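You operate a simulated robot arm through the tools that you are given. There is no shell and no other tool. Be economical: measure what you need, move in short steps, check, and stop when the job is done.

You run a simulated robot arm. Do the job below in one go: nothing can be reset, and whatever is moved stays where it is left.

Task
Wipe the specks off the dark framed plate with a tissue and lay it in the red case.
Fine: the white tissue next to the grey cloth, not the cloth, not the other tissue; put the tissue back; shut the case; the other plate stays where it lies. What is to be rubbed or washed off counts as gone when no trace of it is left.

It is judged by the outcome, as a careful person would: the job done as asked, and still so three seconds after it is handed in. It fails if anything else is knocked over, pushed out of place, dropped, spilled or broken. Flat cloth is picked up by pressing the open fingertips on it (5 to 10 N) and closing them slowly along it; thin cloth reads only 2 to 8 mm in the jaws.

Robot
A 5-joint arm with a two-finger parallel gripper on a trunk, on a base that drives. Base frame: it is fixed to the floor where the robot stands at the start and does not move with it; the origin is under the middle of the robot, x ahead of it, y to its left, z up. Units: m, degrees, N and s.
It reaches about 1.134 m from its shoulder. Its first joint turns from -149.0 to 149.0 degrees. Places, roughly: floor of the red case [0.3, -0.3, 0.8]; red case lid [0.3, -0.3, 0.8]; white tissue [8.75, -2.5, 0.75]. Payload 1.57 kg.
The tool frame sits at the grasp point between the pads (the TCP): z along the fingers, y along the line on which they close. The tips reach 0.03 m beyond it. The gripper opens to 0.11 m. The fingers are 0.024 m wide and 0.012 m thick; the gripper's body (0.048 by 0.112 m) begins 0.078 m behind the TCP.
Orientation is that of the tool frame in the base frame, as a unit quaternion [x, y, z, w]. With the fingers straight down and closing along the base's y, the tool's x points along the base's -x, its y along +y and its z along -z.

Tools
- The arm moves only by the tool move_arm. Its argument "plan" is a list of rows, each an object (a shift or turn left out is 0, a gripper value left out holds the last) with "dr": the turn, a rotation vector about the base's x, y, z in rad, a list of three; "slide": the shift along the base's x, y, z in m, a list of three; "fingers": the gripper command, from -1 (fully open) to 1 (shut), values between in proportion. In form: [{"dr": [wx, wy, wz], "slide": [tx, ty, tz], "fingers": fingers}, ...]. A call has 1 to 20 rows; each row shifts and turns the commanded pose from where the row before left it. Each row takes 0.2 s and may step no farther than 0.05 m and 8.6 degrees from the row before; otherwise, or with a gripper value out of range, the whole call is refused. A pose out of reach is approached as far as the arm can. The call stops where the force on the tool passes 60 N (or 10 N more than at its start, if that is more) or the arm is blocked; 0.2 s more then pass. Each finger travels about 0.072 m/s and halts on what it meets, pressing with about 42 N; the grip force reading is that of the motor and also rises with nothing between the fingers. The clock runs only during rows and for 0.2 s after the last one: add rows that do not move to give the fingers time. The reply holds the time, the measured pose of the TCP, the force on the tool along the base axes, the opening and the grip force, in the units named above and with some noise, with the torque about the TCP (base axes, N m) and any sound that the robot's microphone picked up.
- Cameras (640 x 400 px; columns grow to the right, rows downward): "scene" is now at [-0.0011, 0.1374, 1.8022]; the picture's right is [-0.49, -0.87, 0.00], its down [-0.73, 0.41, -0.54] and it looks along [0.47, -0.26, -0.84] (base axes); focal length 296 px, centre (320, 200). "wrist" rides on the gripper at [0.07, 0.016, -0.141] in the tool frame; the picture's right is [-0.23, 0.97, 0.00], its down [-0.86, -0.20, -0.48] and it looks along [-0.47, -0.11, 0.88] (tool axes); focal length 222 px, centre (320, 200). There is no depth. A picture from a camera that has moved, and an enlarged one, comes with that camera's place and axes in the base frame and with its lens. The place of the scene camera against the robot may be out by one fixed shift of up to 0.025 m in any direction.
- camera(camera): a new picture of that camera. The clock stands still meanwhile.
- move_column(by): slides the trunk up (or, below 0, down) by that many m; the arm and the scene camera ride with it, the base frame stays. It gives what a move gives, with no picture.
- roll_base(legs): drives the robot by 1 to 6 legs, each [ahead, turn to the left] in m and degrees, along the robot's own axes; the way and the turn of a leg run together, so that a leg with both is an arc; at most 1.5 m and 180 degrees a leg. The arm and the cameras ride along, it lands a little off, and it stops where it bumps. It gives what a move gives.
- pan_tilt(pan, tilt): turns the head with the scene camera to pan (to the left, within 155 degrees either way) and tilt (down, from -29 to 69), counted from straight ahead of the robot. It gives what a move gives.
- zoom(camera, box): a new picture of the part [left, top, right, bottom] of that camera's present view, enlarged. The clock stands still meanwhile.
- finish_job(): hands the job in; it is judged then, once.

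Go step by step. Nothing tells you exact positions but the pictures and the camera data: compare them with the known pose of the tool, close in by small moves and look again before you grip or let go. The budget is 120 turns and 82 pictures, counting those below and the enlarged ones. Unless the task says otherwise, let go and move clear before handing in, and close with one line.

The tools are called after ">>>" as a command line: name --argument value ..., lists and objects as JSON in quotes. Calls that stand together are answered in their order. move_arm: Moves the arm, as the interface text tells. Its arguments: {"type":"object","properties":{"plan":{"type":"array"}},"required":["plan"]} The other tools are called the same way: move_column (by) slides the trunk up or down; roll_base (legs) drives the base; pan_tilt (pan, tilt) turns the head that bears the scene camera; camera (camera) takes a picture; zoom (camera, box) takes an enlarged picture of a part of a camera's view; finish_job () hands the job in.

At the start:

```text
clock: 0.0
ee_pos: [0.6683, -0.1265, 1.1024]
tool_rot: [0.01, 1.0, 0.001, -0.001]
contact_force: [0.7, 0.1, -1.1]
ft_torque: [0.0, 0.03, -0.01]
finger_gap: 0.1099
finger_force: 0.1
trunk travel left (down, up): [-0.836, 0.134]
robot x, y, heading: [-0.0004, 0.0018, 0.1]
head pan, tilt: [-29.4, 57.5]
```

scene: 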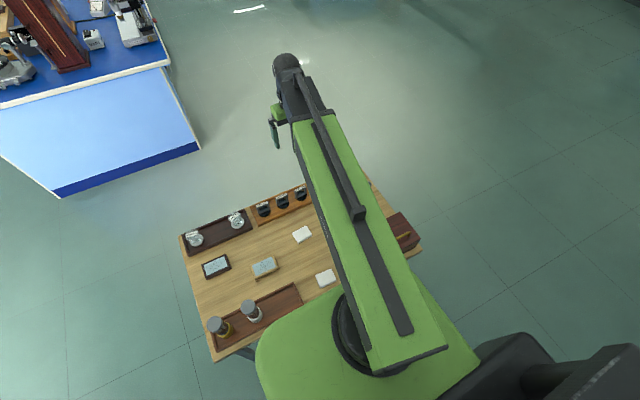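
wrist: 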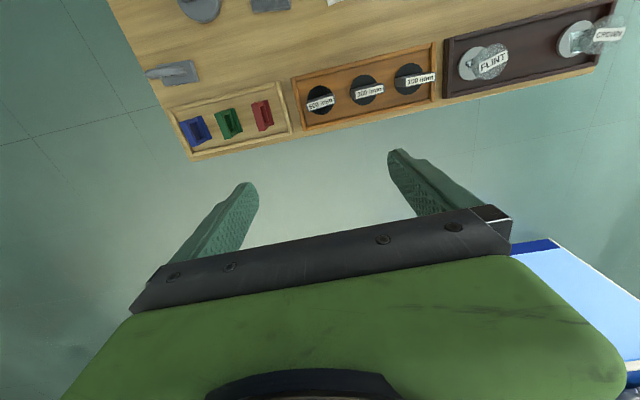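

I see the worktable in front of the robot with trays, framed plates and white pieces, and a blue bench farther off. I'll look closer at the table first.

>>> zoom --camera "scene" --box '[170, 170, 350, 360]'

>>> zoom --camera "scene" --box '[340, 170, 440, 270]'

>>> zoom --camera "scene" --box '[0, 0, 320, 200]'

```text
2.11 times, centred on (260, 265) of scene
camera zoom: at [-0.0011, 0.1374, 1.8022], right [-0.49, -0.87, 0.0], down [-0.73, 0.41, -0.54], along [0.47, -0.26, -0.84], focal length 623 px, centre (446, 63)
```

zoom: 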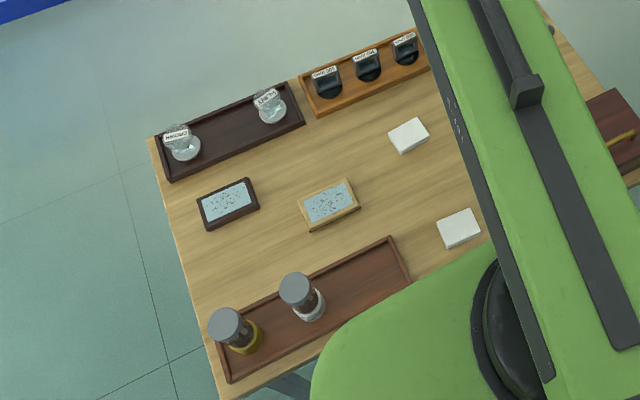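

```text
4.00 times, centred on (390, 220) of scene
camera zoom: at [-0.0011, 0.1374, 1.8022], right [-0.49, -0.87, 0.0], down [-0.73, 0.41, -0.54], along [0.47, -0.26, -0.84], focal length 1183 px, centre (40, 120)
```

zoom: 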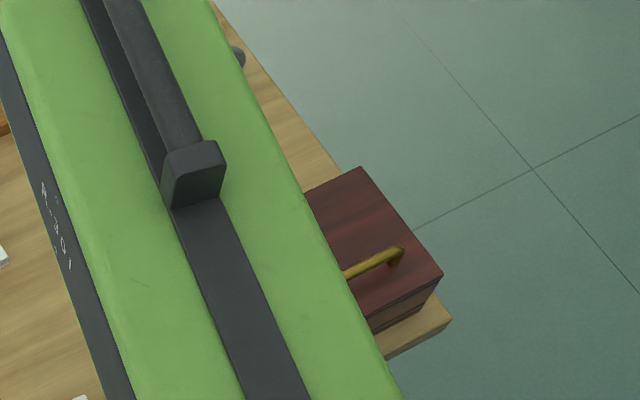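

```text
2.00 times, centred on (160, 100) of scene
camera zoom: at [-0.0011, 0.1374, 1.8022], right [-0.49, -0.87, 0.0], down [-0.73, 0.41, -0.54], along [0.47, -0.26, -0.84], focal length 592 px, centre (640, 400)
```

zoom: 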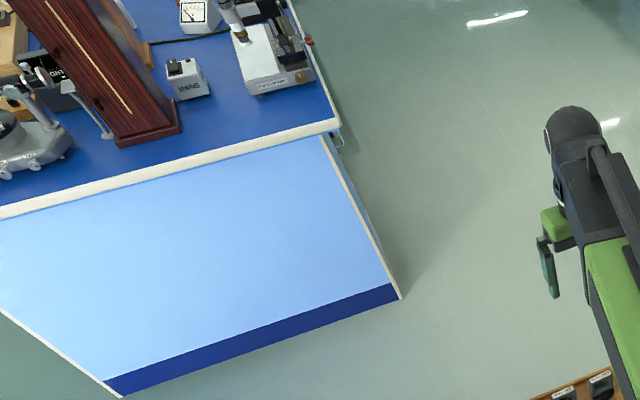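

The dark-framed plate is near (0.51, 0.28), the lighter one near (0.42, 0.13), and the case near (0.28, -0.33). Next I look toward the far tissue.

>>> pan_tilt --pan -16 --tilt 10

>>> camera --camera "scene"

>>> zoom --camera "scene" --box '[240, 150, 400, 250]'

```text
clock: 1.1
ee_pos: [0.6672, -0.127, 1.1034]
tool_rot: [0.009, 1.0, 0.001, 0.0]
contact_force: [-0.6, -0.3, -0.6]
ft_torque: [-0.03, -0.01, 0.01]
finger_gap: 0.1102
finger_force: 0.0
trunk travel left (down, up): [-0.836, 0.134]
robot x, y, heading: [-0.0007, 0.0051, -0.1]
head pan, tilt: [-16.0, 10.0]
```

```text
76 pictures are left
camera scene: at [0.0277, 0.1459, 1.8736], right [-0.28, -0.96, 0.0], down [-0.17, 0.05, -0.98], along [0.95, -0.27, -0.17], focal length 296 px, centre (320, 200)
```

scene: 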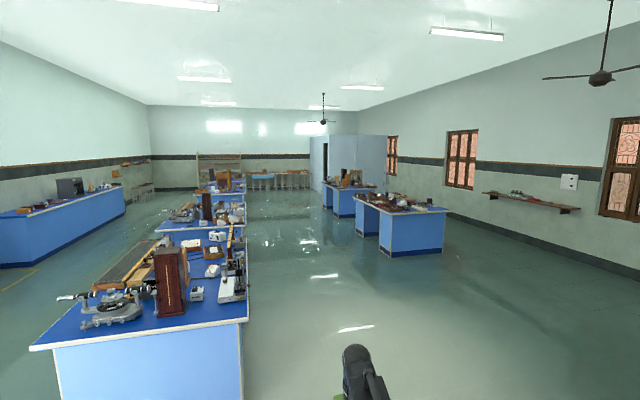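

```text
4.00 times, centred on (320, 200) of scene
camera zoom: at [0.0277, 0.1459, 1.8736], right [-0.28, -0.96, 0.0], down [-0.17, 0.05, -0.98], along [0.95, -0.27, -0.17], focal length 1183 px, centre (320, 200)
```

zoom: 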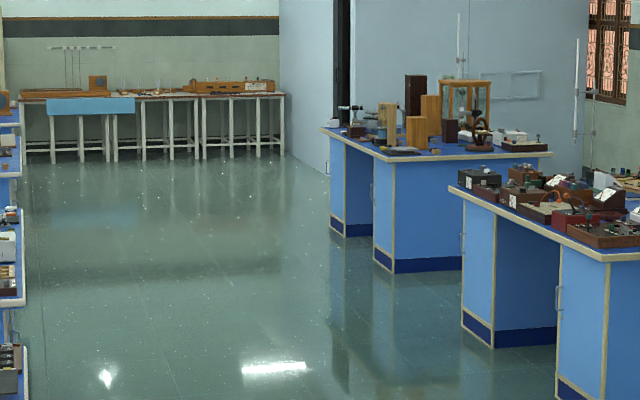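

The tissue spot is on the far right bench, reachable along the aisle. I check behind and to the right before driving.

>>> pan_tilt --pan -150 --tilt 25

>>> camera --camera "scene"

>>> pan_tilt --pan -65 --tilt 45

>>> camera --camera "scene"

```text
clock: 3.3
ee_pos: [0.6684, -0.1255, 1.1027]
tool_rot: [0.01, 1.0, -0.001, 0.0]
contact_force: [-0.7, 0.8, -1.6]
ft_torque: [-0.02, -0.01, -0.01]
finger_gap: 0.1099
finger_force: 0.0
trunk travel left (down, up): [-0.836, 0.134]
robot x, y, heading: [0.0016, 0.0066, -0.0]
head pan, tilt: [-150.0, 25.0]
```

```text
74 pictures are left
camera scene: at [-0.1414, 0.1252, 1.8493], right [-0.5, 0.87, 0.0], down [0.37, 0.21, -0.91], along [-0.78, -0.45, -0.42], focal length 296 px, centre (320, 200)
```

scene: 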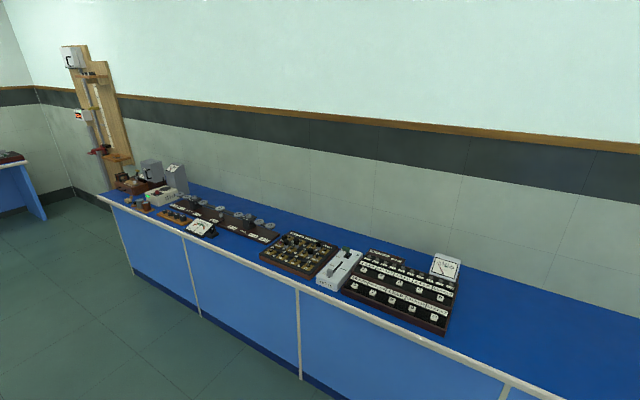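

```text
clock: 4.9
ee_pos: [0.6689, -0.1264, 1.1025]
tool_rot: [0.01, 1.0, 0.0, 0.0]
contact_force: [-0.4, 0.7, 0.4]
ft_torque: [-0.01, 0.02, 0.0]
finger_gap: 0.11
finger_force: 0.1
trunk travel left (down, up): [-0.836, 0.134]
robot x, y, heading: [-0.003, 0.0054, -0.2]
head pan, tilt: [-65.0, 45.0]
```

```text
73 pictures are left
camera scene: at [-0.0273, 0.0977, 1.8187], right [-0.91, -0.42, 0.0], down [-0.3, 0.64, -0.71], along [0.3, -0.64, -0.71], focal length 296 px, centre (320, 200)
```

scene: 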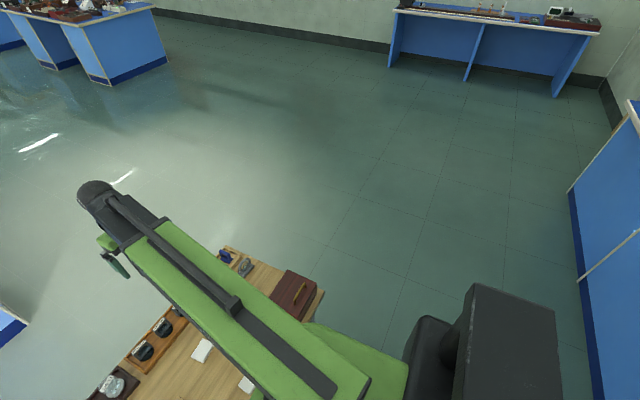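

Space behind is about a metre, and the right side is clear. I back off from the table, shift to the right, and face down the aisle again.

>>> roll_base --legs '[[-0.42, 0], [0, -90], [1.25, 0], [0, 90]]'

>>> pan_tilt --pan -5 --tilt 15

>>> camera --camera "scene"

```text
clock: 20.9
ee_pos: [0.261, -1.3589, 1.1023]
tool_rot: [0.007, 1.0, 0.0, -0.001]
contact_force: [-0.1, 0.3, -0.9]
ft_torque: [0.04, 0.01, 0.01]
finger_gap: 0.1098
finger_force: 0.1
trunk travel left (down, up): [-0.836, 0.134]
robot x, y, heading: [-0.4075, -1.1969, -0.2]
head pan, tilt: [-65.0, 45.0]
```

```text
clock: 22.2
ee_pos: [0.2604, -1.3607, 1.1032]
tool_rot: [0.006, 1.0, 0.001, 0.0]
contact_force: [-0.2, -0.1, 0.1]
ft_torque: [0.04, 0.0, -0.03]
finger_gap: 0.1101
finger_force: 0.1
trunk travel left (down, up): [-0.836, 0.134]
robot x, y, heading: [-0.414, -1.1961, -0.2]
head pan, tilt: [-5.0, 15.0]
```

```text
72 pictures are left
camera scene: at [-0.3766, -1.0389, 1.8655], right [-0.09, -1.0, 0.0], down [-0.26, 0.02, -0.97], along [0.96, -0.09, -0.26], focal length 296 px, centre (320, 200)
```

scene: 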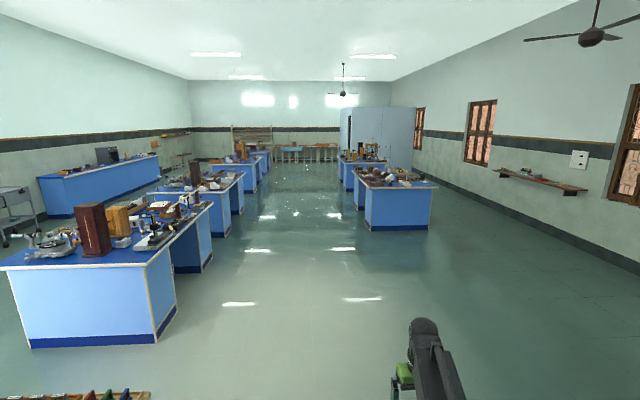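

The aisle is clear, so I drive along it to roughly x = 7.1.

>>> roll_base --legs '[[1.5, 0], [1.5, 0], [1.5, 0], [1.5, 0], [1.5, 0]]'

>>> pan_tilt --pan -45 --tilt 30

>>> camera --camera "scene"

```text
clock: 57.8
ee_pos: [7.7612, -1.4088, 1.1025]
tool_rot: [0.006, 1.0, 0.0, 0.0]
contact_force: [0.0, -1.1, 0.3]
ft_torque: [0.0, 0.01, -0.02]
finger_gap: 0.11
finger_force: 0.1
trunk travel left (down, up): [-0.836, 0.134]
robot x, y, heading: [7.0918, -1.2423, -0.2]
head pan, tilt: [-5.0, 15.0]
```

```text
clock: 58.9
ee_pos: [7.7592, -1.4081, 1.1028]
tool_rot: [0.008, 1.0, 0.001, 0.0]
contact_force: [0.0, -0.2, -0.1]
ft_torque: [-0.02, 0.03, -0.03]
finger_gap: 0.1099
finger_force: 0.2
trunk travel left (down, up): [-0.836, 0.134]
robot x, y, heading: [7.0945, -1.2461, -0.4]
head pan, tilt: [-45.0, 30.0]
```

```text
71 pictures are left
camera scene: at [7.0951, -1.1413, 1.8413], right [-0.71, -0.7, 0.0], down [-0.35, 0.36, -0.87], along [0.61, -0.62, -0.5], focal length 296 px, centre (320, 200)
```

scene: 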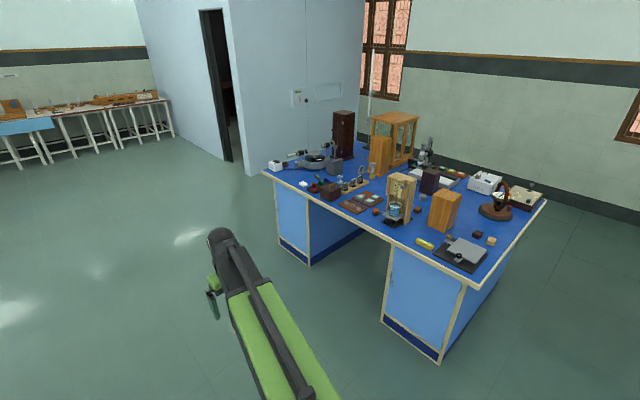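

The bench with the tissue spot is ahead and to the right. I zoom in on its far-left part.

>>> zoom --camera "scene" --box '[250, 140, 410, 240]'

```text
4.00 times, centred on (330, 190) of scene
camera zoom: at [7.0951, -1.1413, 1.8413], right [-0.71, -0.7, 0.0], down [-0.35, 0.36, -0.87], along [0.61, -0.62, -0.5], focal length 1183 px, centre (280, 240)
```

zoom: 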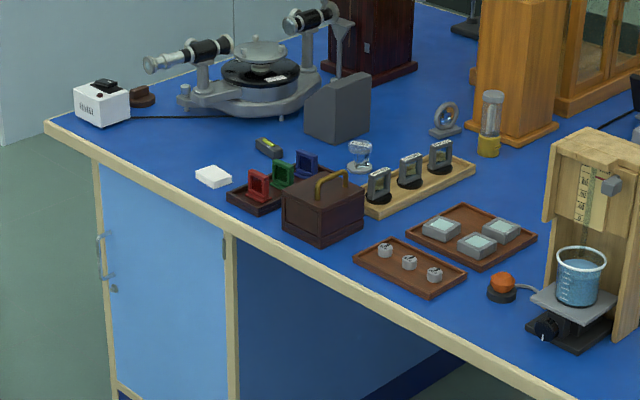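

A white pad sits at about (8.66, -2.54) on this bench, but I see no grey cloth yet. I'll drive alongside and face it for a better view.

>>> roll_base --legs '[[1.5, 0], [0, -90]]'

>>> pan_tilt --pan 0 --tilt 40

>>> camera --camera "scene"

```text
clock: 70.1
ee_pos: [8.4194, -1.9264, 1.102]
tool_rot: [0.716, 0.698, 0.0, 0.001]
contact_force: [-0.9, -0.4, -0.5]
ft_torque: [0.04, -0.03, -0.03]
finger_gap: 0.1099
finger_force: 0.0
trunk travel left (down, up): [-0.836, 0.134]
robot x, y, heading: [8.5572, -1.2609, -90.4]
head pan, tilt: [-45.0, 30.0]
```

```text
clock: 71.3
ee_pos: [8.4196, -1.9251, 1.1035]
tool_rot: [0.715, 0.699, 0.0, 0.001]
contact_force: [0.7, 0.1, 0.0]
ft_torque: [0.01, -0.01, -0.01]
finger_gap: 0.1101
finger_force: 0.1
trunk travel left (down, up): [-0.836, 0.134]
robot x, y, heading: [8.5569, -1.2578, -90.3]
head pan, tilt: [0.0, 40.0]
```

```text
69 pictures are left
camera scene: at [8.71, -1.3025, 1.826], right [-1.0, 0.01, 0.0], down [0.01, 0.64, -0.77], along [-0.01, -0.77, -0.64], focal length 296 px, centre (320, 200)
```

scene: 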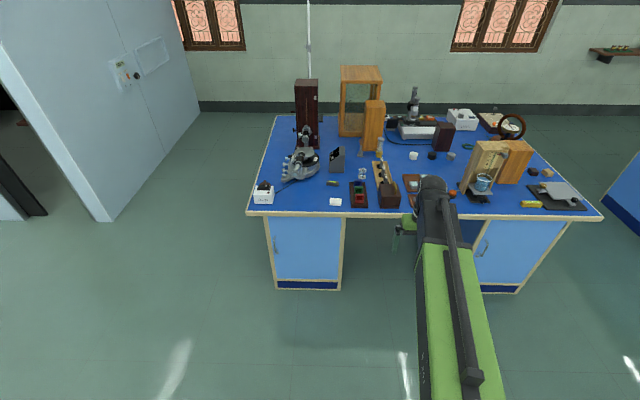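

>>> zoom --camera "scene" --box '[240, 120, 400, 220]'

>>> zoom --camera "scene" --box '[440, 100, 600, 220]'

```text
4.00 times, centred on (320, 170) of scene
camera zoom: at [8.71, -1.3025, 1.826], right [-1.0, 0.01, 0.0], down [0.01, 0.64, -0.77], along [-0.01, -0.77, -0.64], focal length 1183 px, centre (320, 320)
```

zoom: 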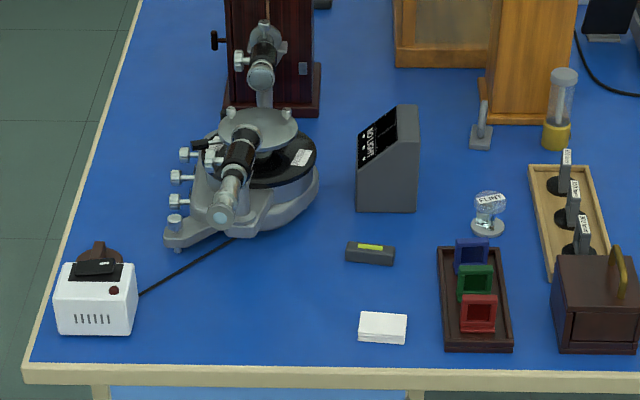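

```text
3.33 times, centred on (520, 160) of scene
camera zoom: at [8.71, -1.3025, 1.826], right [-1.0, 0.01, 0.0], down [0.01, 0.64, -0.77], along [-0.01, -0.77, -0.64], focal length 986 px, centre (-347, 333)
```

zoom: 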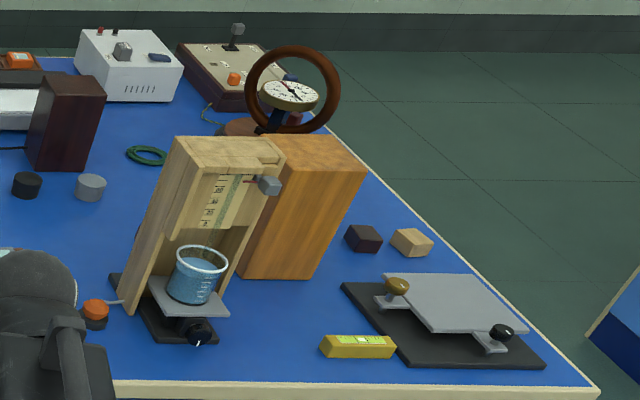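

I look more closely at the white pad and its surroundings.

>>> zoom --camera "scene" --box '[320, 185, 360, 210]'

>>> camera --camera "wrist"

```text
16.00 times, centred on (340, 198) of scene
camera zoom: at [8.71, -1.3025, 1.826], right [-1.0, 0.01, 0.0], down [0.01, 0.64, -0.77], along [-0.01, -0.77, -0.64], focal length 4732 px, centre (0, 240)
```

zoom: 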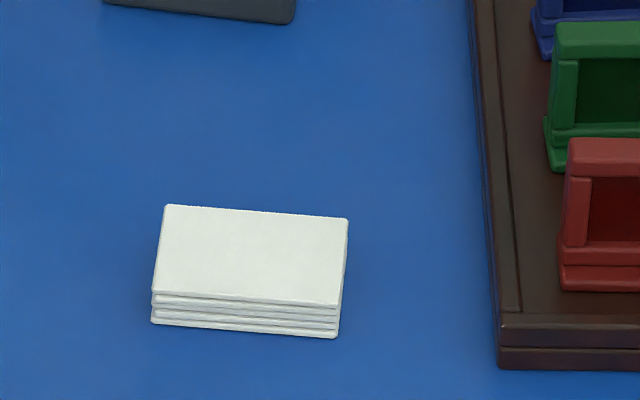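

```text
65 pictures are left
camera wrist: at [8.4395, -1.8551, 1.2432], right [0.97, -0.25, 0.0], down [-0.22, -0.85, 0.48], along [-0.12, -0.46, -0.88], focal length 222 px, centre (320, 200)
```

wrist: 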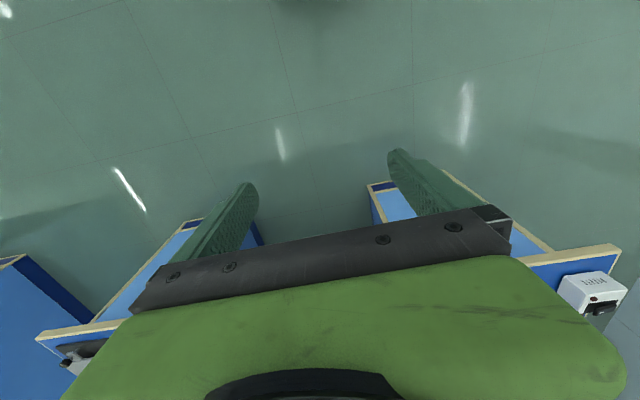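

It is a folded white tissue at about (8.61, -2.55), but no grey cloth lies by it here. My first wrist picture had a grey rectangle next to a white pad on the start table, so I look back at that table from here.

>>> pan_tilt --pan -98 --tilt 7

>>> zoom --camera "scene" --box '[290, 180, 354, 220]'

```text
clock: 73.0
ee_pos: [8.4206, -1.9253, 1.1027]
tool_rot: [0.716, 0.698, 0.0, 0.0]
contact_force: [-0.3, 0.4, 0.2]
ft_torque: [-0.02, -0.01, 0.05]
finger_gap: 0.1101
finger_force: 0.1
trunk travel left (down, up): [-0.836, 0.134]
robot x, y, heading: [8.5545, -1.2581, -90.4]
head pan, tilt: [-98.0, 7.0]
```

```text
10.00 times, centred on (322, 200) of scene
camera zoom: at [8.6199, -1.2041, 1.8785], right [0.15, 0.99, 0.0], down [0.12, -0.02, -0.99], along [-0.98, 0.14, -0.12], focal length 2958 px, centre (300, 200)
```

zoom: 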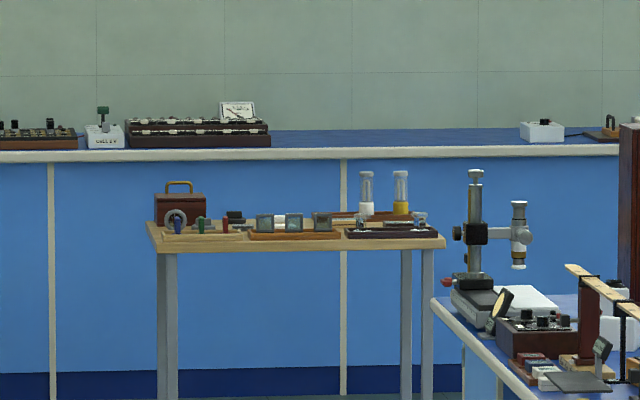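

>>> zoom --camera "scene" --box '[304, 196, 336, 206]'

```text
16.00 times, centred on (320, 201) of scene
camera zoom: at [8.6199, -1.2041, 1.8785], right [0.15, 0.99, 0.0], down [0.12, -0.02, -0.99], along [-0.98, 0.14, -0.12], focal length 4732 px, centre (320, 184)
```

zoom: 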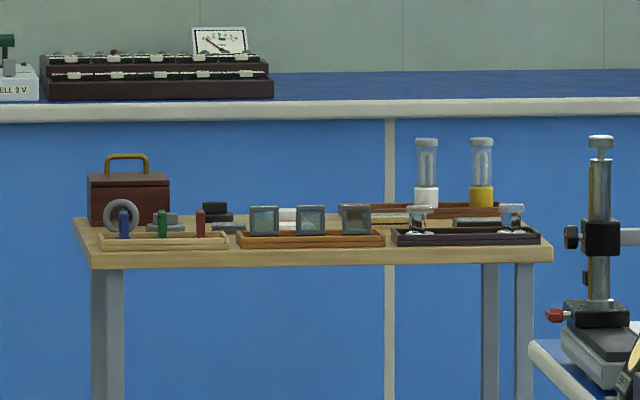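

The start table seems to hold grey cloths beside its white pads, and the wording picks the tissue next to the grey cloth. I drive back and look from close by before touching anything.

>>> roll_base --legs '[[0, -89.6], [1.5, 0], [1.5, 0], [1.5, 0], [1.5, 0], [1.5, 0]]'

>>> pan_tilt --pan -45 --tilt 45

>>> camera --camera "scene"

```text
clock: 112.2
ee_pos: [0.4195, -1.0044, 1.1035]
tool_rot: [1.0, -0.016, 0.0, 0.0]
contact_force: [-0.2, -0.4, -0.4]
ft_torque: [0.0, 0.02, 0.0]
finger_gap: 0.1102
finger_force: 0.2
trunk travel left (down, up): [-0.836, 0.134]
robot x, y, heading: [1.0863, -1.1478, 179.1]
head pan, tilt: [-98.0, 7.0]
```

```text
clock: 113.4
ee_pos: [0.4209, -1.0045, 1.1023]
tool_rot: [1.0, -0.017, 0.0, 0.0]
contact_force: [0.6, -0.3, -0.3]
ft_torque: [0.0, -0.03, 0.0]
finger_gap: 0.11
finger_force: 0.0
trunk travel left (down, up): [-0.836, 0.134]
robot x, y, heading: [1.0876, -1.1469, 178.9]
head pan, tilt: [-45.0, 45.0]
```

```text
62 pictures are left
camera scene: at [1.0558, -1.2638, 1.8187], right [0.72, 0.69, 0.0], down [0.49, -0.51, -0.71], along [-0.49, 0.51, -0.71], focal length 296 px, centre (320, 200)
```

scene: 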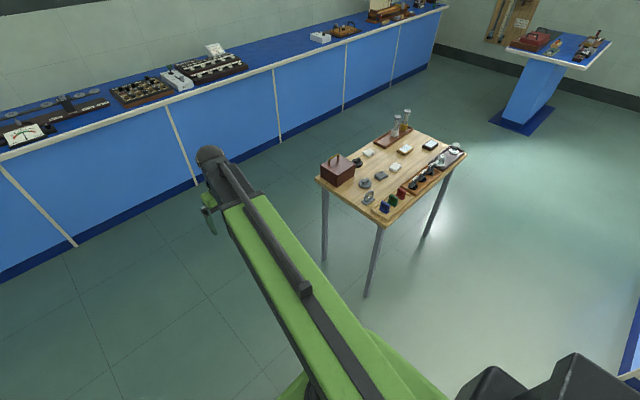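

>>> zoom --camera "scene" --box '[312, 100, 472, 220]'

>>> zoom --camera "scene" --box '[345, 135, 415, 195]'

```text
3.33 times, centred on (392, 160) of scene
camera zoom: at [1.0558, -1.2638, 1.8187], right [0.72, 0.69, 0.0], down [0.49, -0.51, -0.71], along [-0.49, 0.51, -0.71], focal length 986 px, centre (80, 333)
```

zoom: 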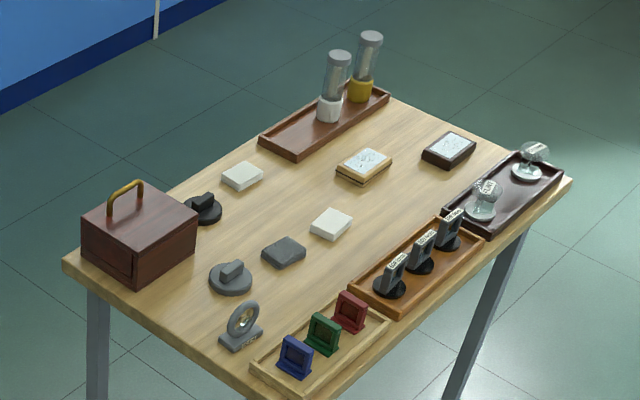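

```text
6.67 times, centred on (380, 165) of scene
camera zoom: at [1.0558, -1.2638, 1.8187], right [0.72, 0.69, 0.0], down [0.49, -0.51, -0.71], along [-0.49, 0.51, -0.71], focal length 1972 px, centre (-80, 433)
```

zoom: 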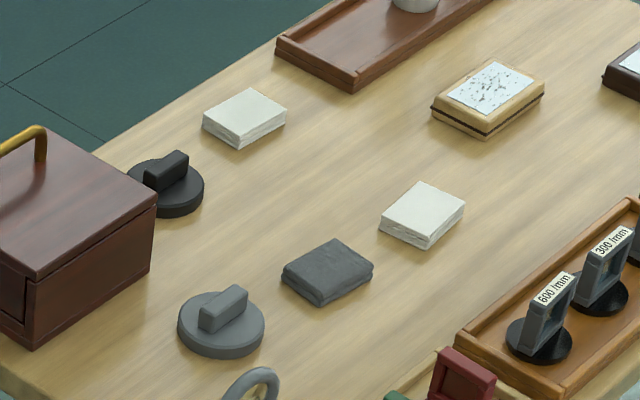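

Confirmed: on this table a white tissue lies right next to the grey cloth at about (0.47, -0.05), the other tissue is at (0.28, -0.04), and the far one is not the one described. I drive back to the working side of the table.

>>> roll_base --legs '[[0, 180], [-1.49, 0], [0, 91], [1.13, 0], [0, -90], [0.25, 0]]'

>>> pan_tilt --pan 0 --tilt 60

>>> camera --camera "scene"

```text
clock: 142.6
ee_pos: [0.4837, -0.1576, 1.1022]
tool_rot: [-0.009, 1.0, -0.001, 0.0]
contact_force: [0.4, 0.5, -0.5]
ft_torque: [-0.08, 0.02, 0.03]
finger_gap: 0.11
finger_force: 0.1
trunk travel left (down, up): [-0.836, 0.134]
robot x, y, heading: [-0.1871, -0.0671, 2.8]
head pan, tilt: [-45.0, 45.0]
```

```text
clock: 143.8
ee_pos: [0.4838, -0.1589, 1.1027]
tool_rot: [-0.009, 1.0, 0.0, 0.0]
contact_force: [0.7, 0.6, 0.4]
ft_torque: [-0.03, 0.0, 0.0]
finger_gap: 0.1098
finger_force: 0.0
trunk travel left (down, up): [-0.836, 0.134]
robot x, y, heading: [-0.1882, -0.0696, 2.8]
head pan, tilt: [0.0, 60.0]
```

```text
59 pictures are left
camera scene: at [-0.1915, 0.0963, 1.7992], right [0.05, -1.0, 0.0], down [-0.86, -0.04, -0.5], along [0.5, 0.02, -0.87], focal length 296 px, centre (320, 200)
```

scene: 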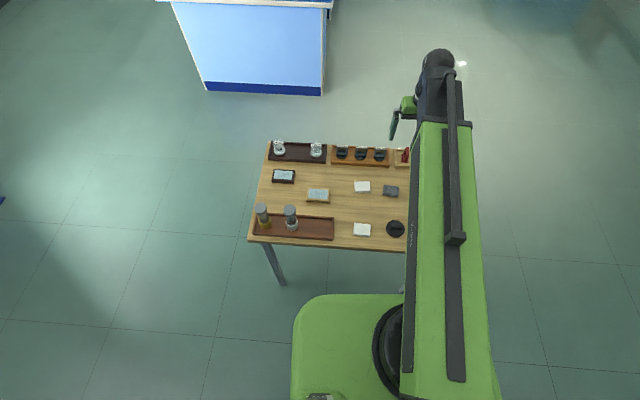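

I'm in working position. I bring the open gripper above the tissue by the grey cloth and look with the wrist camera.

>>> move_arm --plan '[{"slide": [-0.012, 0.036, -0.03], "fingers": -1}, {"slide": [-0.012, 0.037, -0.03]}, {"slide": [0, 0.036, -0.04]}, {"slide": [0, 0, -0.02]}, {}]'

>>> camera --camera "wrist"

>>> zoom --camera "scene" --box '[240, 130, 440, 255]'

```text
refused: row 3 steps farther than a row can; nothing moved
```

```text
58 pictures are left
camera wrist: at [0.415, -0.1423, 1.2432], right [0.21, 0.98, 0.0], down [0.86, -0.18, 0.48], along [0.47, -0.1, -0.88], focal length 222 px, centre (320, 200)
```

wrist: 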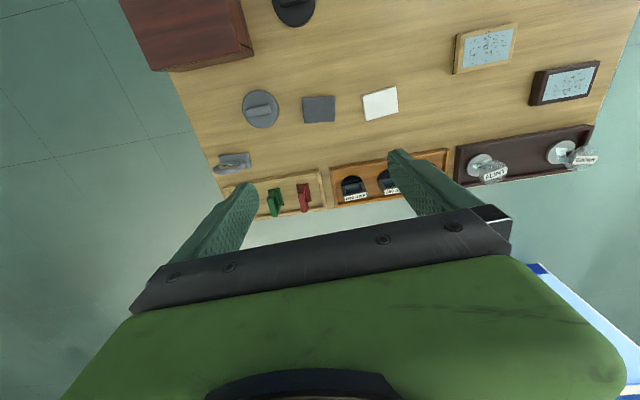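

```text
3.20 times, centred on (340, 192) of scene
camera zoom: at [-0.1915, 0.0963, 1.7992], right [0.05, -1.0, 0.0], down [-0.86, -0.04, -0.5], along [0.5, 0.02, -0.87], focal length 946 px, centre (256, 224)
```

zoom: 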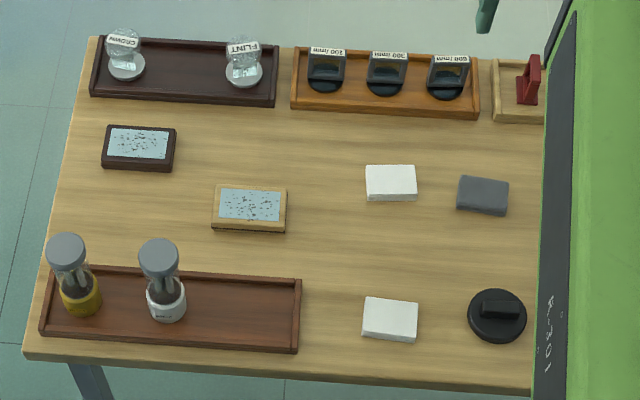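

The tissue sits at about (0.48, -0.036) with the grey cloth to its right. I move above it, half close the fingers, and descend part way.

>>> move_arm --plan '[{"slide": [0, 0.04, 0], "fingers": 0.15}, {"slide": [0, 0.04, 0]}, {"slide": [-0.004, 0.043, 0]}, {"slide": [0, 0, -0.04]}, {"slide": [0, 0, -0.04]}, {"slide": [0, 0, -0.04]}, {"slide": [0, 0, -0.04]}, {"slide": [0, 0, -0.03]}, {"slide": [0, 0, -0.02]}, {}]'

>>> camera --camera "wrist"

```text
clock: 145.9
ee_pos: [0.48, -0.0348, 1.1034]
tool_rot: [-0.009, 1.0, 0.001, 0.0]
contact_force: [-0.5, -0.2, 0.7]
ft_torque: [0.0, 0.04, 0.02]
finger_gap: 0.0468
finger_force: 0.1
out of reach, approached as far as the arm can: row 4, 5, 6, 7, 8, 9
trunk travel left (down, up): [-0.836, 0.134]
robot x, y, heading: [-0.1872, -0.0697, 2.6]
head pan, tilt: [0.0, 60.0]
```

```text
56 pictures are left
camera wrist: at [0.4112, -0.0182, 1.2432], right [0.21, 0.98, 0.0], down [0.86, -0.18, 0.48], along [0.47, -0.1, -0.88], focal length 222 px, centre (320, 200)
```

wrist: 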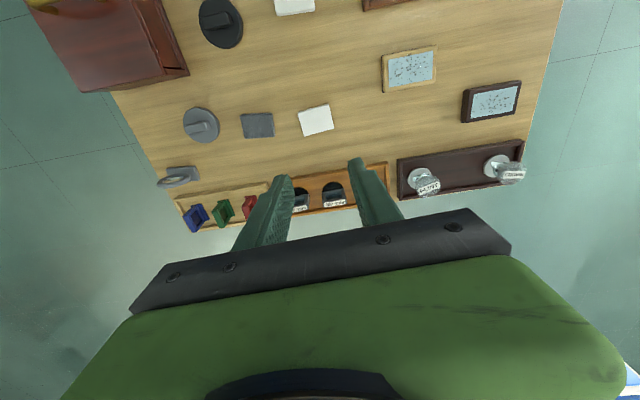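

The arm can't reach lower at this trunk height, so I lower the column instead.

>>> move_column --by -0.2

>>> camera --camera "wrist"

```text
clock: 148.1
ee_pos: [0.4814, -0.0335, 0.9021]
tool_rot: [-0.01, 1.0, 0.0, 0.0]
contact_force: [-0.7, 0.1, -0.5]
ft_torque: [0.01, 0.02, 0.01]
finger_gap: 0.0465
finger_force: 0.1
trunk travel left (down, up): [-0.636, 0.334]
robot x, y, heading: [-0.1873, -0.0707, 2.6]
head pan, tilt: [0.0, 60.0]
```

```text
55 pictures are left
camera wrist: at [0.4112, -0.0183, 1.0433], right [0.21, 0.98, 0.0], down [0.86, -0.18, 0.48], along [0.47, -0.1, -0.88], focal length 222 px, centre (320, 200)
```

wrist: 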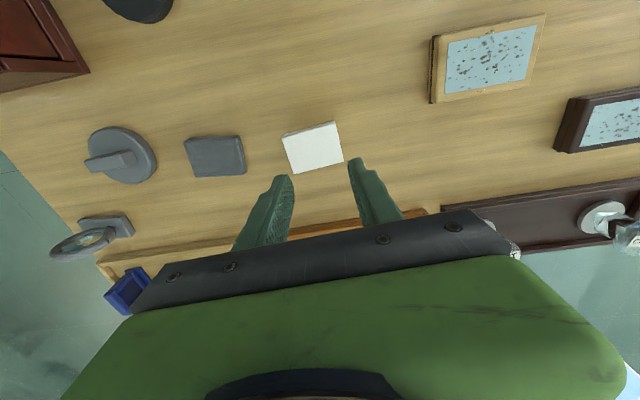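

Triangulated, the tissue's middle is at (0.480, -0.042), top near z 0.78. I raise the arm relative to the trunk and lower the trunk, so that the arm itself can press down.

>>> move_arm --plan '[{"slide": [0, 0, 0.04]}, {"slide": [0, 0, 0.04]}, {"slide": [0, 0, 0.04]}, {"slide": [-0.001, -0.008, 0.04]}, {}]'

>>> move_column --by -0.2

>>> camera --camera "wrist"

```text
clock: 149.3
ee_pos: [0.4786, -0.0401, 0.9027]
tool_rot: [-0.01, 1.0, 0.0, 0.0]
contact_force: [0.7, -0.1, 0.0]
ft_torque: [-0.02, 0.0, -0.02]
finger_gap: 0.0467
finger_force: 0.0
out of reach, approached as far as the arm can: row 1, 2, 3, 4
trunk travel left (down, up): [-0.636, 0.334]
robot x, y, heading: [-0.1885, -0.0697, 3.0]
head pan, tilt: [0.0, 60.0]
```

```text
clock: 150.4
ee_pos: [0.4762, -0.04, 0.8245]
tool_rot: [-0.008, 1.0, 0.0, 0.0]
contact_force: [-17.0, -0.4, 37.4]
ft_torque: [0.05, 0.55, -0.03]
finger_gap: 0.0469
finger_force: 0.1
trunk travel left (down, up): [-0.556, 0.414]
robot x, y, heading: [-0.1888, -0.0716, 2.6]
head pan, tilt: [0.0, 60.0]
stopped: the force on the tool passed its limit at 234 N (the readings are from after the stop); the commanded pose is now the measured one
```

```text
54 pictures are left
camera wrist: at [0.4069, -0.0246, 0.9657], right [0.21, 0.98, 0.0], down [0.86, -0.18, 0.48], along [0.47, -0.1, -0.88], focal length 222 px, centre (320, 200)
```

wrist: 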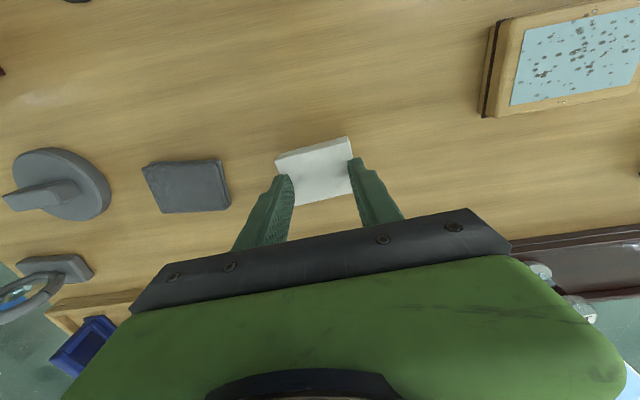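

The trunk came down onto the tissue harder than I meant, and the tips are resting on it. I back off a little and check.

>>> move_arm --plan '[{"slide": [0, 0, 0.01]}, {"slide": [0, 0, 0.01]}, {"slide": [0, 0, 0.01]}, {"slide": [0, 0, 0.01]}, {}]'

>>> camera --camera "wrist"

```text
clock: 151.6
ee_pos: [0.478, -0.0401, 0.8247]
tool_rot: [-0.009, 1.0, 0.0, 0.005]
contact_force: [-8.8, -0.7, 43.1]
ft_torque: [-0.02, 0.4, -0.02]
finger_gap: 0.0469
finger_force: 0.2
out of reach, approached as far as the arm can: row 1, 2, 3, 4
trunk travel left (down, up): [-0.556, 0.414]
robot x, y, heading: [-0.1936, -0.0699, 2.7]
head pan, tilt: [0.0, 60.0]
```

```text
53 pictures are left
camera wrist: at [0.4082, -0.0245, 0.9651], right [0.21, 0.98, 0.0], down [0.85, -0.18, 0.49], along [0.48, -0.1, -0.87], focal length 222 px, centre (320, 200)
```

wrist: 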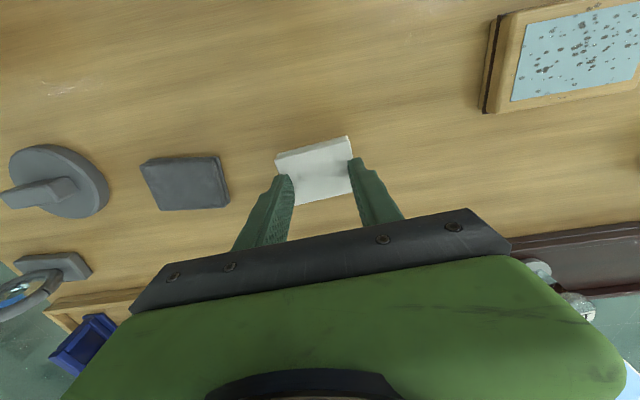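

I lift off with the column, then test how the arm can move vertically.

>>> move_column --by 0.08

>>> move_arm --plan '[{"slide": [0.02, 0, 0]}, {"slide": [0.02, 0, 0]}, {}]'

>>> move_arm --plan '[{"slide": [0, 0, 0.02]}, {"slide": [0, 0, 0.02]}, {}]'

```text
clock: 152.8
ee_pos: [0.4803, -0.0405, 0.9022]
tool_rot: [-0.01, 1.0, 0.0, 0.002]
contact_force: [-0.5, -0.2, 0.0]
ft_torque: [-0.01, -0.01, 0.0]
finger_gap: 0.0467
finger_force: 0.0
trunk travel left (down, up): [-0.636, 0.334]
robot x, y, heading: [-0.1869, -0.0693, 2.9]
head pan, tilt: [0.0, 60.0]
```

```text
clock: 153.6
ee_pos: [0.5203, -0.0403, 0.9023]
tool_rot: [-0.009, 1.0, 0.0, 0.002]
contact_force: [0.0, 0.5, 0.2]
ft_torque: [-0.02, 0.03, 0.01]
finger_gap: 0.0468
finger_force: 0.1
trunk travel left (down, up): [-0.636, 0.334]
robot x, y, heading: [-0.1909, -0.0682, 2.5]
head pan, tilt: [0.0, 60.0]
```

```text
clock: 154.3
ee_pos: [0.5201, -0.0397, 0.9013]
tool_rot: [-0.01, 1.0, 0.0, 0.002]
contact_force: [-0.1, 0.3, 0.6]
ft_torque: [0.03, 0.02, 0.0]
finger_gap: 0.0468
finger_force: 0.1
out of reach, approached as far as the arm can: row 1, 2
trunk travel left (down, up): [-0.636, 0.334]
robot x, y, heading: [-0.1883, -0.0722, 2.7]
head pan, tilt: [0.0, 60.0]
```

The arm works at a fixed height and only the column gives vertical motion. I go back over the tissue and come down gently with the column.

>>> move_arm --plan '[{"slide": [-0.02, -0.002, 0]}, {"slide": [-0.02, 0, 0]}, {}]'

>>> move_column --by -0.074

>>> move_column --by -0.002

```text
clock: 155.2
ee_pos: [0.4804, -0.0416, 0.9015]
tool_rot: [-0.009, 1.0, 0.0, 0.002]
contact_force: [-0.1, 0.0, 0.6]
ft_torque: [0.02, 0.0, 0.0]
finger_gap: 0.0468
finger_force: 0.0
trunk travel left (down, up): [-0.636, 0.334]
robot x, y, heading: [-0.1841, -0.0732, 2.7]
head pan, tilt: [0.0, 60.0]
```

```text
clock: 156.3
ee_pos: [0.4794, -0.0421, 0.8281]
tool_rot: [-0.009, 1.0, 0.001, 0.001]
contact_force: [-0.4, -0.8, 0.1]
ft_torque: [-0.01, 0.02, 0.04]
finger_gap: 0.0466
finger_force: 0.2
trunk travel left (down, up): [-0.562, 0.408]
robot x, y, heading: [-0.1906, -0.0693, 2.7]
head pan, tilt: [0.0, 60.0]
```

```text
clock: 156.8
ee_pos: [0.4801, -0.0429, 0.8269]
tool_rot: [-0.009, 1.0, 0.0, 0.001]
contact_force: [0.6, -0.4, -0.7]
ft_torque: [0.0, 0.01, 0.02]
finger_gap: 0.0469
finger_force: 0.1
trunk travel left (down, up): [-0.56, 0.41]
robot x, y, heading: [-0.1917, -0.0712, 2.9]
head pan, tilt: [0.0, 60.0]
```

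>>> move_column --by -0.0025

```text
clock: 157.3
ee_pos: [0.4794, -0.0424, 0.8251]
tool_rot: [-0.01, 1.0, 0.0, 0.004]
contact_force: [5.8, -0.3, 23.1]
ft_torque: [0.0, -0.16, -0.05]
finger_gap: 0.0466
finger_force: 0.1
trunk travel left (down, up): [-0.557, 0.413]
robot x, y, heading: [-0.188, -0.0694, 2.7]
head pan, tilt: [0.0, 60.0]
```

>>> move_column --by 0.001

```text
clock: 157.8
ee_pos: [0.4791, -0.041, 0.8253]
tool_rot: [-0.01, 1.0, 0.0, 0.002]
contact_force: [2.4, -0.5, 13.3]
ft_torque: [0.06, -0.01, 0.03]
finger_gap: 0.047
finger_force: 0.1
trunk travel left (down, up): [-0.558, 0.412]
robot x, y, heading: [-0.1884, -0.07, 3.0]
head pan, tilt: [0.0, 60.0]
```

>>> move_column --by 0.0005

```text
clock: 158.3
ee_pos: [0.4787, -0.0425, 0.8253]
tool_rot: [-0.009, 1.0, 0.001, 0.002]
contact_force: [-2.1, -0.1, 6.3]
ft_torque: [0.04, 0.05, 0.01]
finger_gap: 0.0467
finger_force: 0.1
trunk travel left (down, up): [-0.559, 0.411]
robot x, y, heading: [-0.1874, -0.073, 2.5]
head pan, tilt: [0.0, 60.0]
```

The press is about 6 N. Now I close the fingers slowly along the tissue.

>>> move_arm --plan '[{"fingers": 0.2}, {"fingers": 0.25}, {"fingers": 0.3}, {"fingers": 0.35}, {"fingers": 0.4}, {"fingers": 0.45}, {"fingers": 0.5}, {"fingers": 0.55}, {"fingers": 0.6}, {"fingers": 0.65}, {"fingers": 0.7}, {"fingers": 0.75}, {"fingers": 0.8}, {"fingers": 0.85}, {"fingers": 0.9}, {"fingers": 0.95}, {"fingers": 1.0}, {}, {}, {}]'

>>> camera --camera "wrist"

```text
clock: 162.5
ee_pos: [0.4797, -0.0411, 0.825]
tool_rot: [-0.009, 1.0, 0.0, 0.003]
contact_force: [-0.3, 0.7, 5.3]
ft_torque: [-0.03, 0.04, 0.01]
finger_gap: 0.0001
finger_force: 21.3
trunk travel left (down, up): [-0.559, 0.411]
robot x, y, heading: [-0.1895, -0.0701, 2.5]
head pan, tilt: [0.0, 60.0]
```

```text
52 pictures are left
camera wrist: at [0.4106, -0.0262, 0.9662], right [0.21, 0.98, 0.0], down [0.86, -0.18, 0.48], along [0.47, -0.1, -0.88], focal length 222 px, centre (320, 200)
```

wrist: 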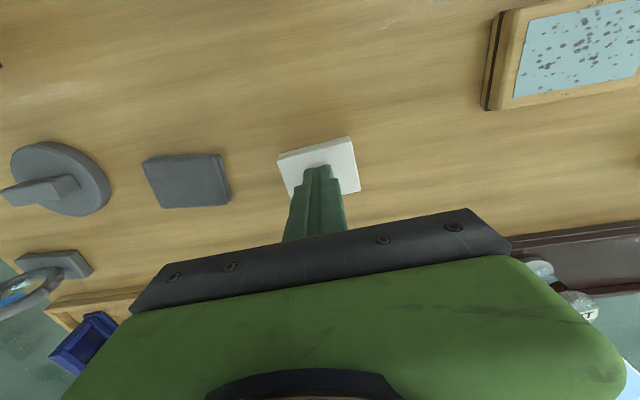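

Nothing was caught, since the tissue is a folded pad about 6 cm wide. I open up and take it by its sides instead.

>>> move_column --by 0.012

>>> move_arm --plan '[{"fingers": -0.5, "slide": [-0.001, 0.001, 0]}, {"fingers": -1}, {}, {}, {}, {}, {}]'

>>> move_column --by -0.02

>>> camera --camera "wrist"

```text
clock: 163.1
ee_pos: [0.4799, -0.0424, 0.8377]
tool_rot: [-0.009, 1.0, 0.0, 0.001]
contact_force: [-0.3, -0.1, 0.0]
ft_torque: [0.03, 0.01, 0.0]
finger_gap: 0.0
finger_force: 21.7
trunk travel left (down, up): [-0.571, 0.399]
robot x, y, heading: [-0.1887, -0.0677, 3.0]
head pan, tilt: [0.0, 60.0]
```

```text
clock: 164.7
ee_pos: [0.4792, -0.0406, 0.8373]
tool_rot: [-0.01, 1.0, 0.0, 0.002]
contact_force: [-0.2, -1.1, -0.2]
ft_torque: [-0.01, 0.0, 0.01]
finger_gap: 0.1102
finger_force: 0.0
trunk travel left (down, up): [-0.571, 0.399]
robot x, y, heading: [-0.1882, -0.0723, 2.9]
head pan, tilt: [0.0, 60.0]
```

```text
clock: 165.4
ee_pos: [0.4784, -0.041, 0.8161]
tool_rot: [-0.009, 1.0, 0.0, 0.002]
contact_force: [0.0, -0.6, -0.7]
ft_torque: [0.0, 0.01, -0.03]
finger_gap: 0.11
finger_force: 0.0
trunk travel left (down, up): [-0.551, 0.419]
robot x, y, heading: [-0.1853, -0.0694, 2.8]
head pan, tilt: [0.0, 60.0]
```

```text
51 pictures are left
camera wrist: at [0.41, -0.0254, 0.958], right [0.21, 0.98, 0.0], down [0.86, -0.18, 0.48], along [0.47, -0.1, -0.88], focal length 222 px, centre (320, 200)
```

wrist: 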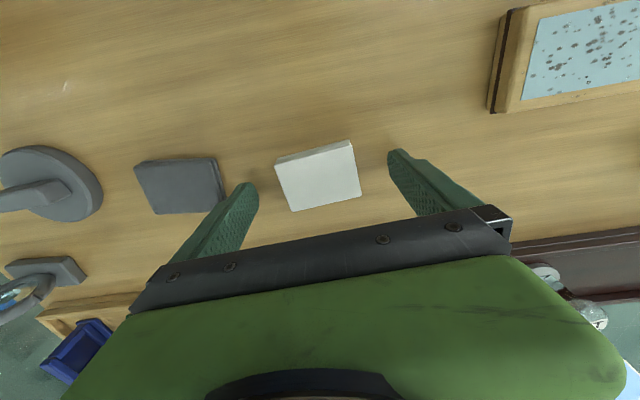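

The tips are beside the pad and clear of the table. I close slowly on its sides.

>>> move_arm --plan '[{"fingers": -0.8}, {"fingers": -0.6}, {"fingers": -0.4}, {"fingers": -0.3}, {"fingers": -0.2}, {"fingers": -0.15}, {"fingers": -0.1}, {"fingers": -0.05}, {"fingers": 0.0}, {"fingers": 0.05}, {"fingers": 0.1}, {"fingers": 0.15}, {}, {}]'

>>> camera --camera "wrist"

```text
clock: 168.4
ee_pos: [0.4789, -0.0418, 0.8172]
tool_rot: [-0.01, 1.0, 0.0, 0.001]
contact_force: [-0.7, 0.5, 0.8]
ft_torque: [0.02, 0.02, 0.0]
finger_gap: 0.0602
finger_force: 41.9
trunk travel left (down, up): [-0.551, 0.419]
robot x, y, heading: [-0.1865, -0.0738, 2.7]
head pan, tilt: [0.0, 60.0]
```

```text
50 pictures are left
camera wrist: at [0.41, -0.0253, 0.958], right [0.21, 0.98, 0.0], down [0.86, -0.18, 0.48], along [0.47, -0.1, -0.88], focal length 222 px, centre (320, 200)
```

wrist: 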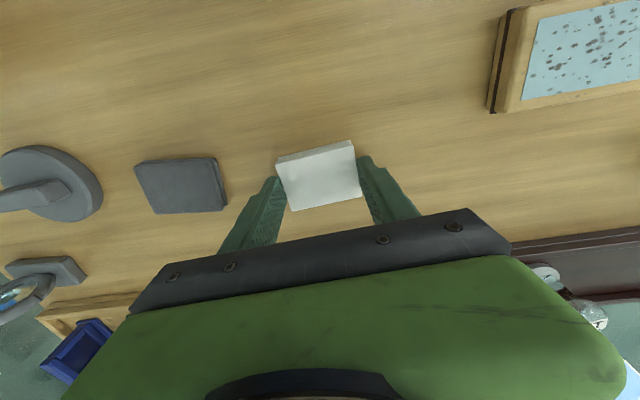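

The pad is held firmly at 60 mm. I lift it with the column and check.

>>> move_column --by 0.07

>>> camera --camera "wrist"

```text
clock: 169.5
ee_pos: [0.479, -0.0417, 0.8874]
tool_rot: [-0.01, 1.0, 0.0, 0.002]
contact_force: [0.3, -0.4, 0.7]
ft_torque: [0.05, 0.0, 0.02]
finger_gap: 0.0603
finger_force: 42.2
trunk travel left (down, up): [-0.621, 0.349]
robot x, y, heading: [-0.1858, -0.0731, 2.6]
head pan, tilt: [0.0, 60.0]
```

```text
49 pictures are left
camera wrist: at [0.4101, -0.0253, 1.028], right [0.21, 0.98, 0.0], down [0.86, -0.18, 0.48], along [0.47, -0.1, -0.88], focal length 222 px, centre (320, 200)
```

wrist: 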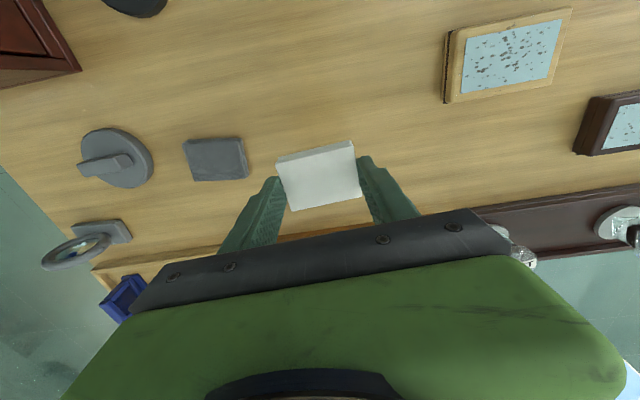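

The tissue is held. I move toward the dark plate at this height and look at it.

>>> move_arm --plan '[{"slide": [0.003, 0.04, 0]}, {"slide": [0.003, 0.04, 0]}, {"slide": [0.003, 0.04, 0]}, {"slide": [0.003, 0.04, 0]}, {"slide": [0.004, 0.04, 0]}, {"slide": [0.004, 0.04, 0]}, {}]'

>>> camera --camera "wrist"

>>> zoom --camera "scene" --box '[252, 150, 332, 200]'

```text
clock: 171.1
ee_pos: [0.4988, 0.1987, 0.888]
tool_rot: [-0.009, 1.0, 0.0, 0.001]
contact_force: [0.2, 0.1, -0.6]
ft_torque: [-0.01, 0.04, 0.0]
finger_gap: 0.0603
finger_force: 42.0
trunk travel left (down, up): [-0.621, 0.349]
robot x, y, heading: [-0.1864, -0.0718, 2.7]
head pan, tilt: [0.0, 60.0]
```

```text
48 pictures are left
camera wrist: at [0.43, 0.2153, 1.028], right [0.21, 0.98, 0.0], down [0.86, -0.18, 0.48], along [0.47, -0.1, -0.88], focal length 222 px, centre (320, 200)
```

wrist: 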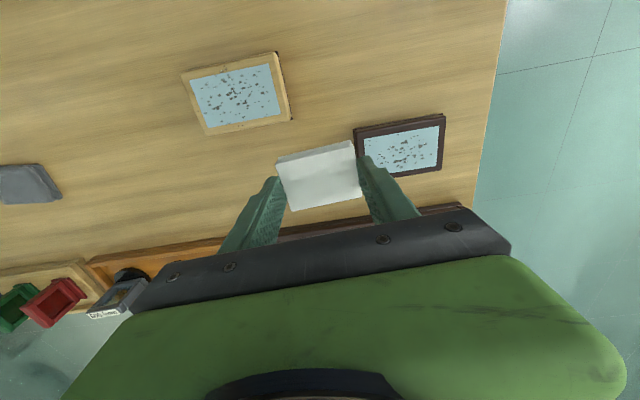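

```text
8.00 times, centred on (292, 175) of scene
camera zoom: at [-0.1913, 0.0968, 1.5843], right [0.05, -1.0, 0.0], down [-0.86, -0.04, -0.5], along [0.5, 0.02, -0.87], focal length 2366 px, centre (544, 400)
```

zoom: 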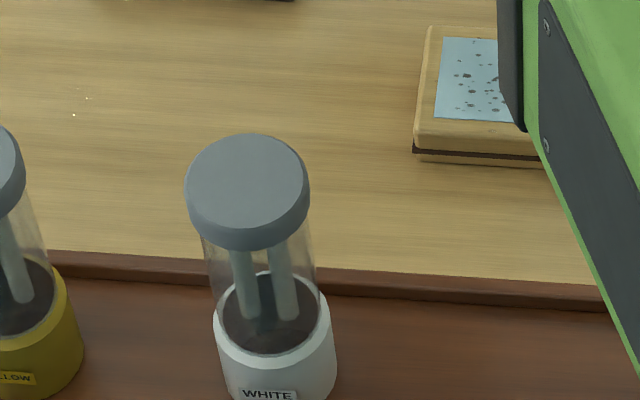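

The dark plate's glass spans about x 0.489–0.536 and y 0.246–0.319, turned about -4°. I centre the pad above it and lower the column.

>>> move_arm --plan '[{"slide": [0.005, 0.028, 0], "dr": [0, 0, -0.03]}, {"slide": [0.005, 0.028, 0], "dr": [0, 0, -0.03]}, {"slide": [0.004, 0.027, 0]}, {}]'

>>> move_column --by -0.038

>>> camera --camera "wrist"

```text
clock: 172.1
ee_pos: [0.5137, 0.2824, 0.8874]
tool_rot: [0.02, 1.0, -0.001, 0.002]
contact_force: [0.3, -0.2, 0.9]
ft_torque: [-0.02, 0.02, -0.01]
finger_gap: 0.0605
finger_force: 41.8
trunk travel left (down, up): [-0.621, 0.349]
robot x, y, heading: [-0.189, -0.0721, 2.8]
head pan, tilt: [0.0, 60.0]
```

```text
clock: 172.9
ee_pos: [0.5138, 0.2831, 0.849]
tool_rot: [0.02, 1.0, -0.001, 0.002]
contact_force: [0.5, 1.0, 1.0]
ft_torque: [0.0, 0.03, 0.01]
finger_gap: 0.0603
finger_force: 42.5
trunk travel left (down, up): [-0.583, 0.387]
robot x, y, heading: [-0.1862, -0.069, 2.5]
head pan, tilt: [0.0, 60.0]
```

```text
46 pictures are left
camera wrist: at [0.4452, 0.302, 0.99], right [0.27, 0.96, 0.0], down [0.84, -0.23, 0.48], along [0.46, -0.13, -0.88], focal length 222 px, centre (320, 200)
```

wrist: 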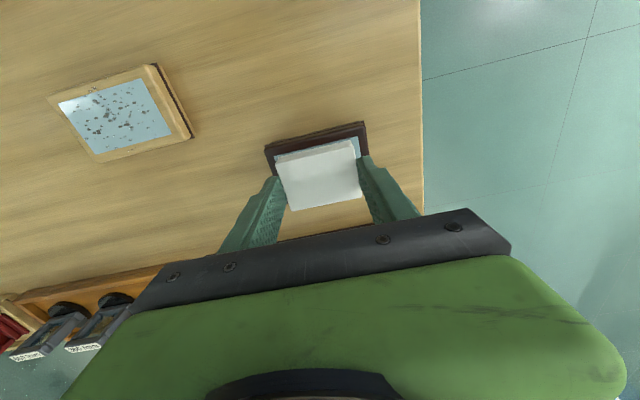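

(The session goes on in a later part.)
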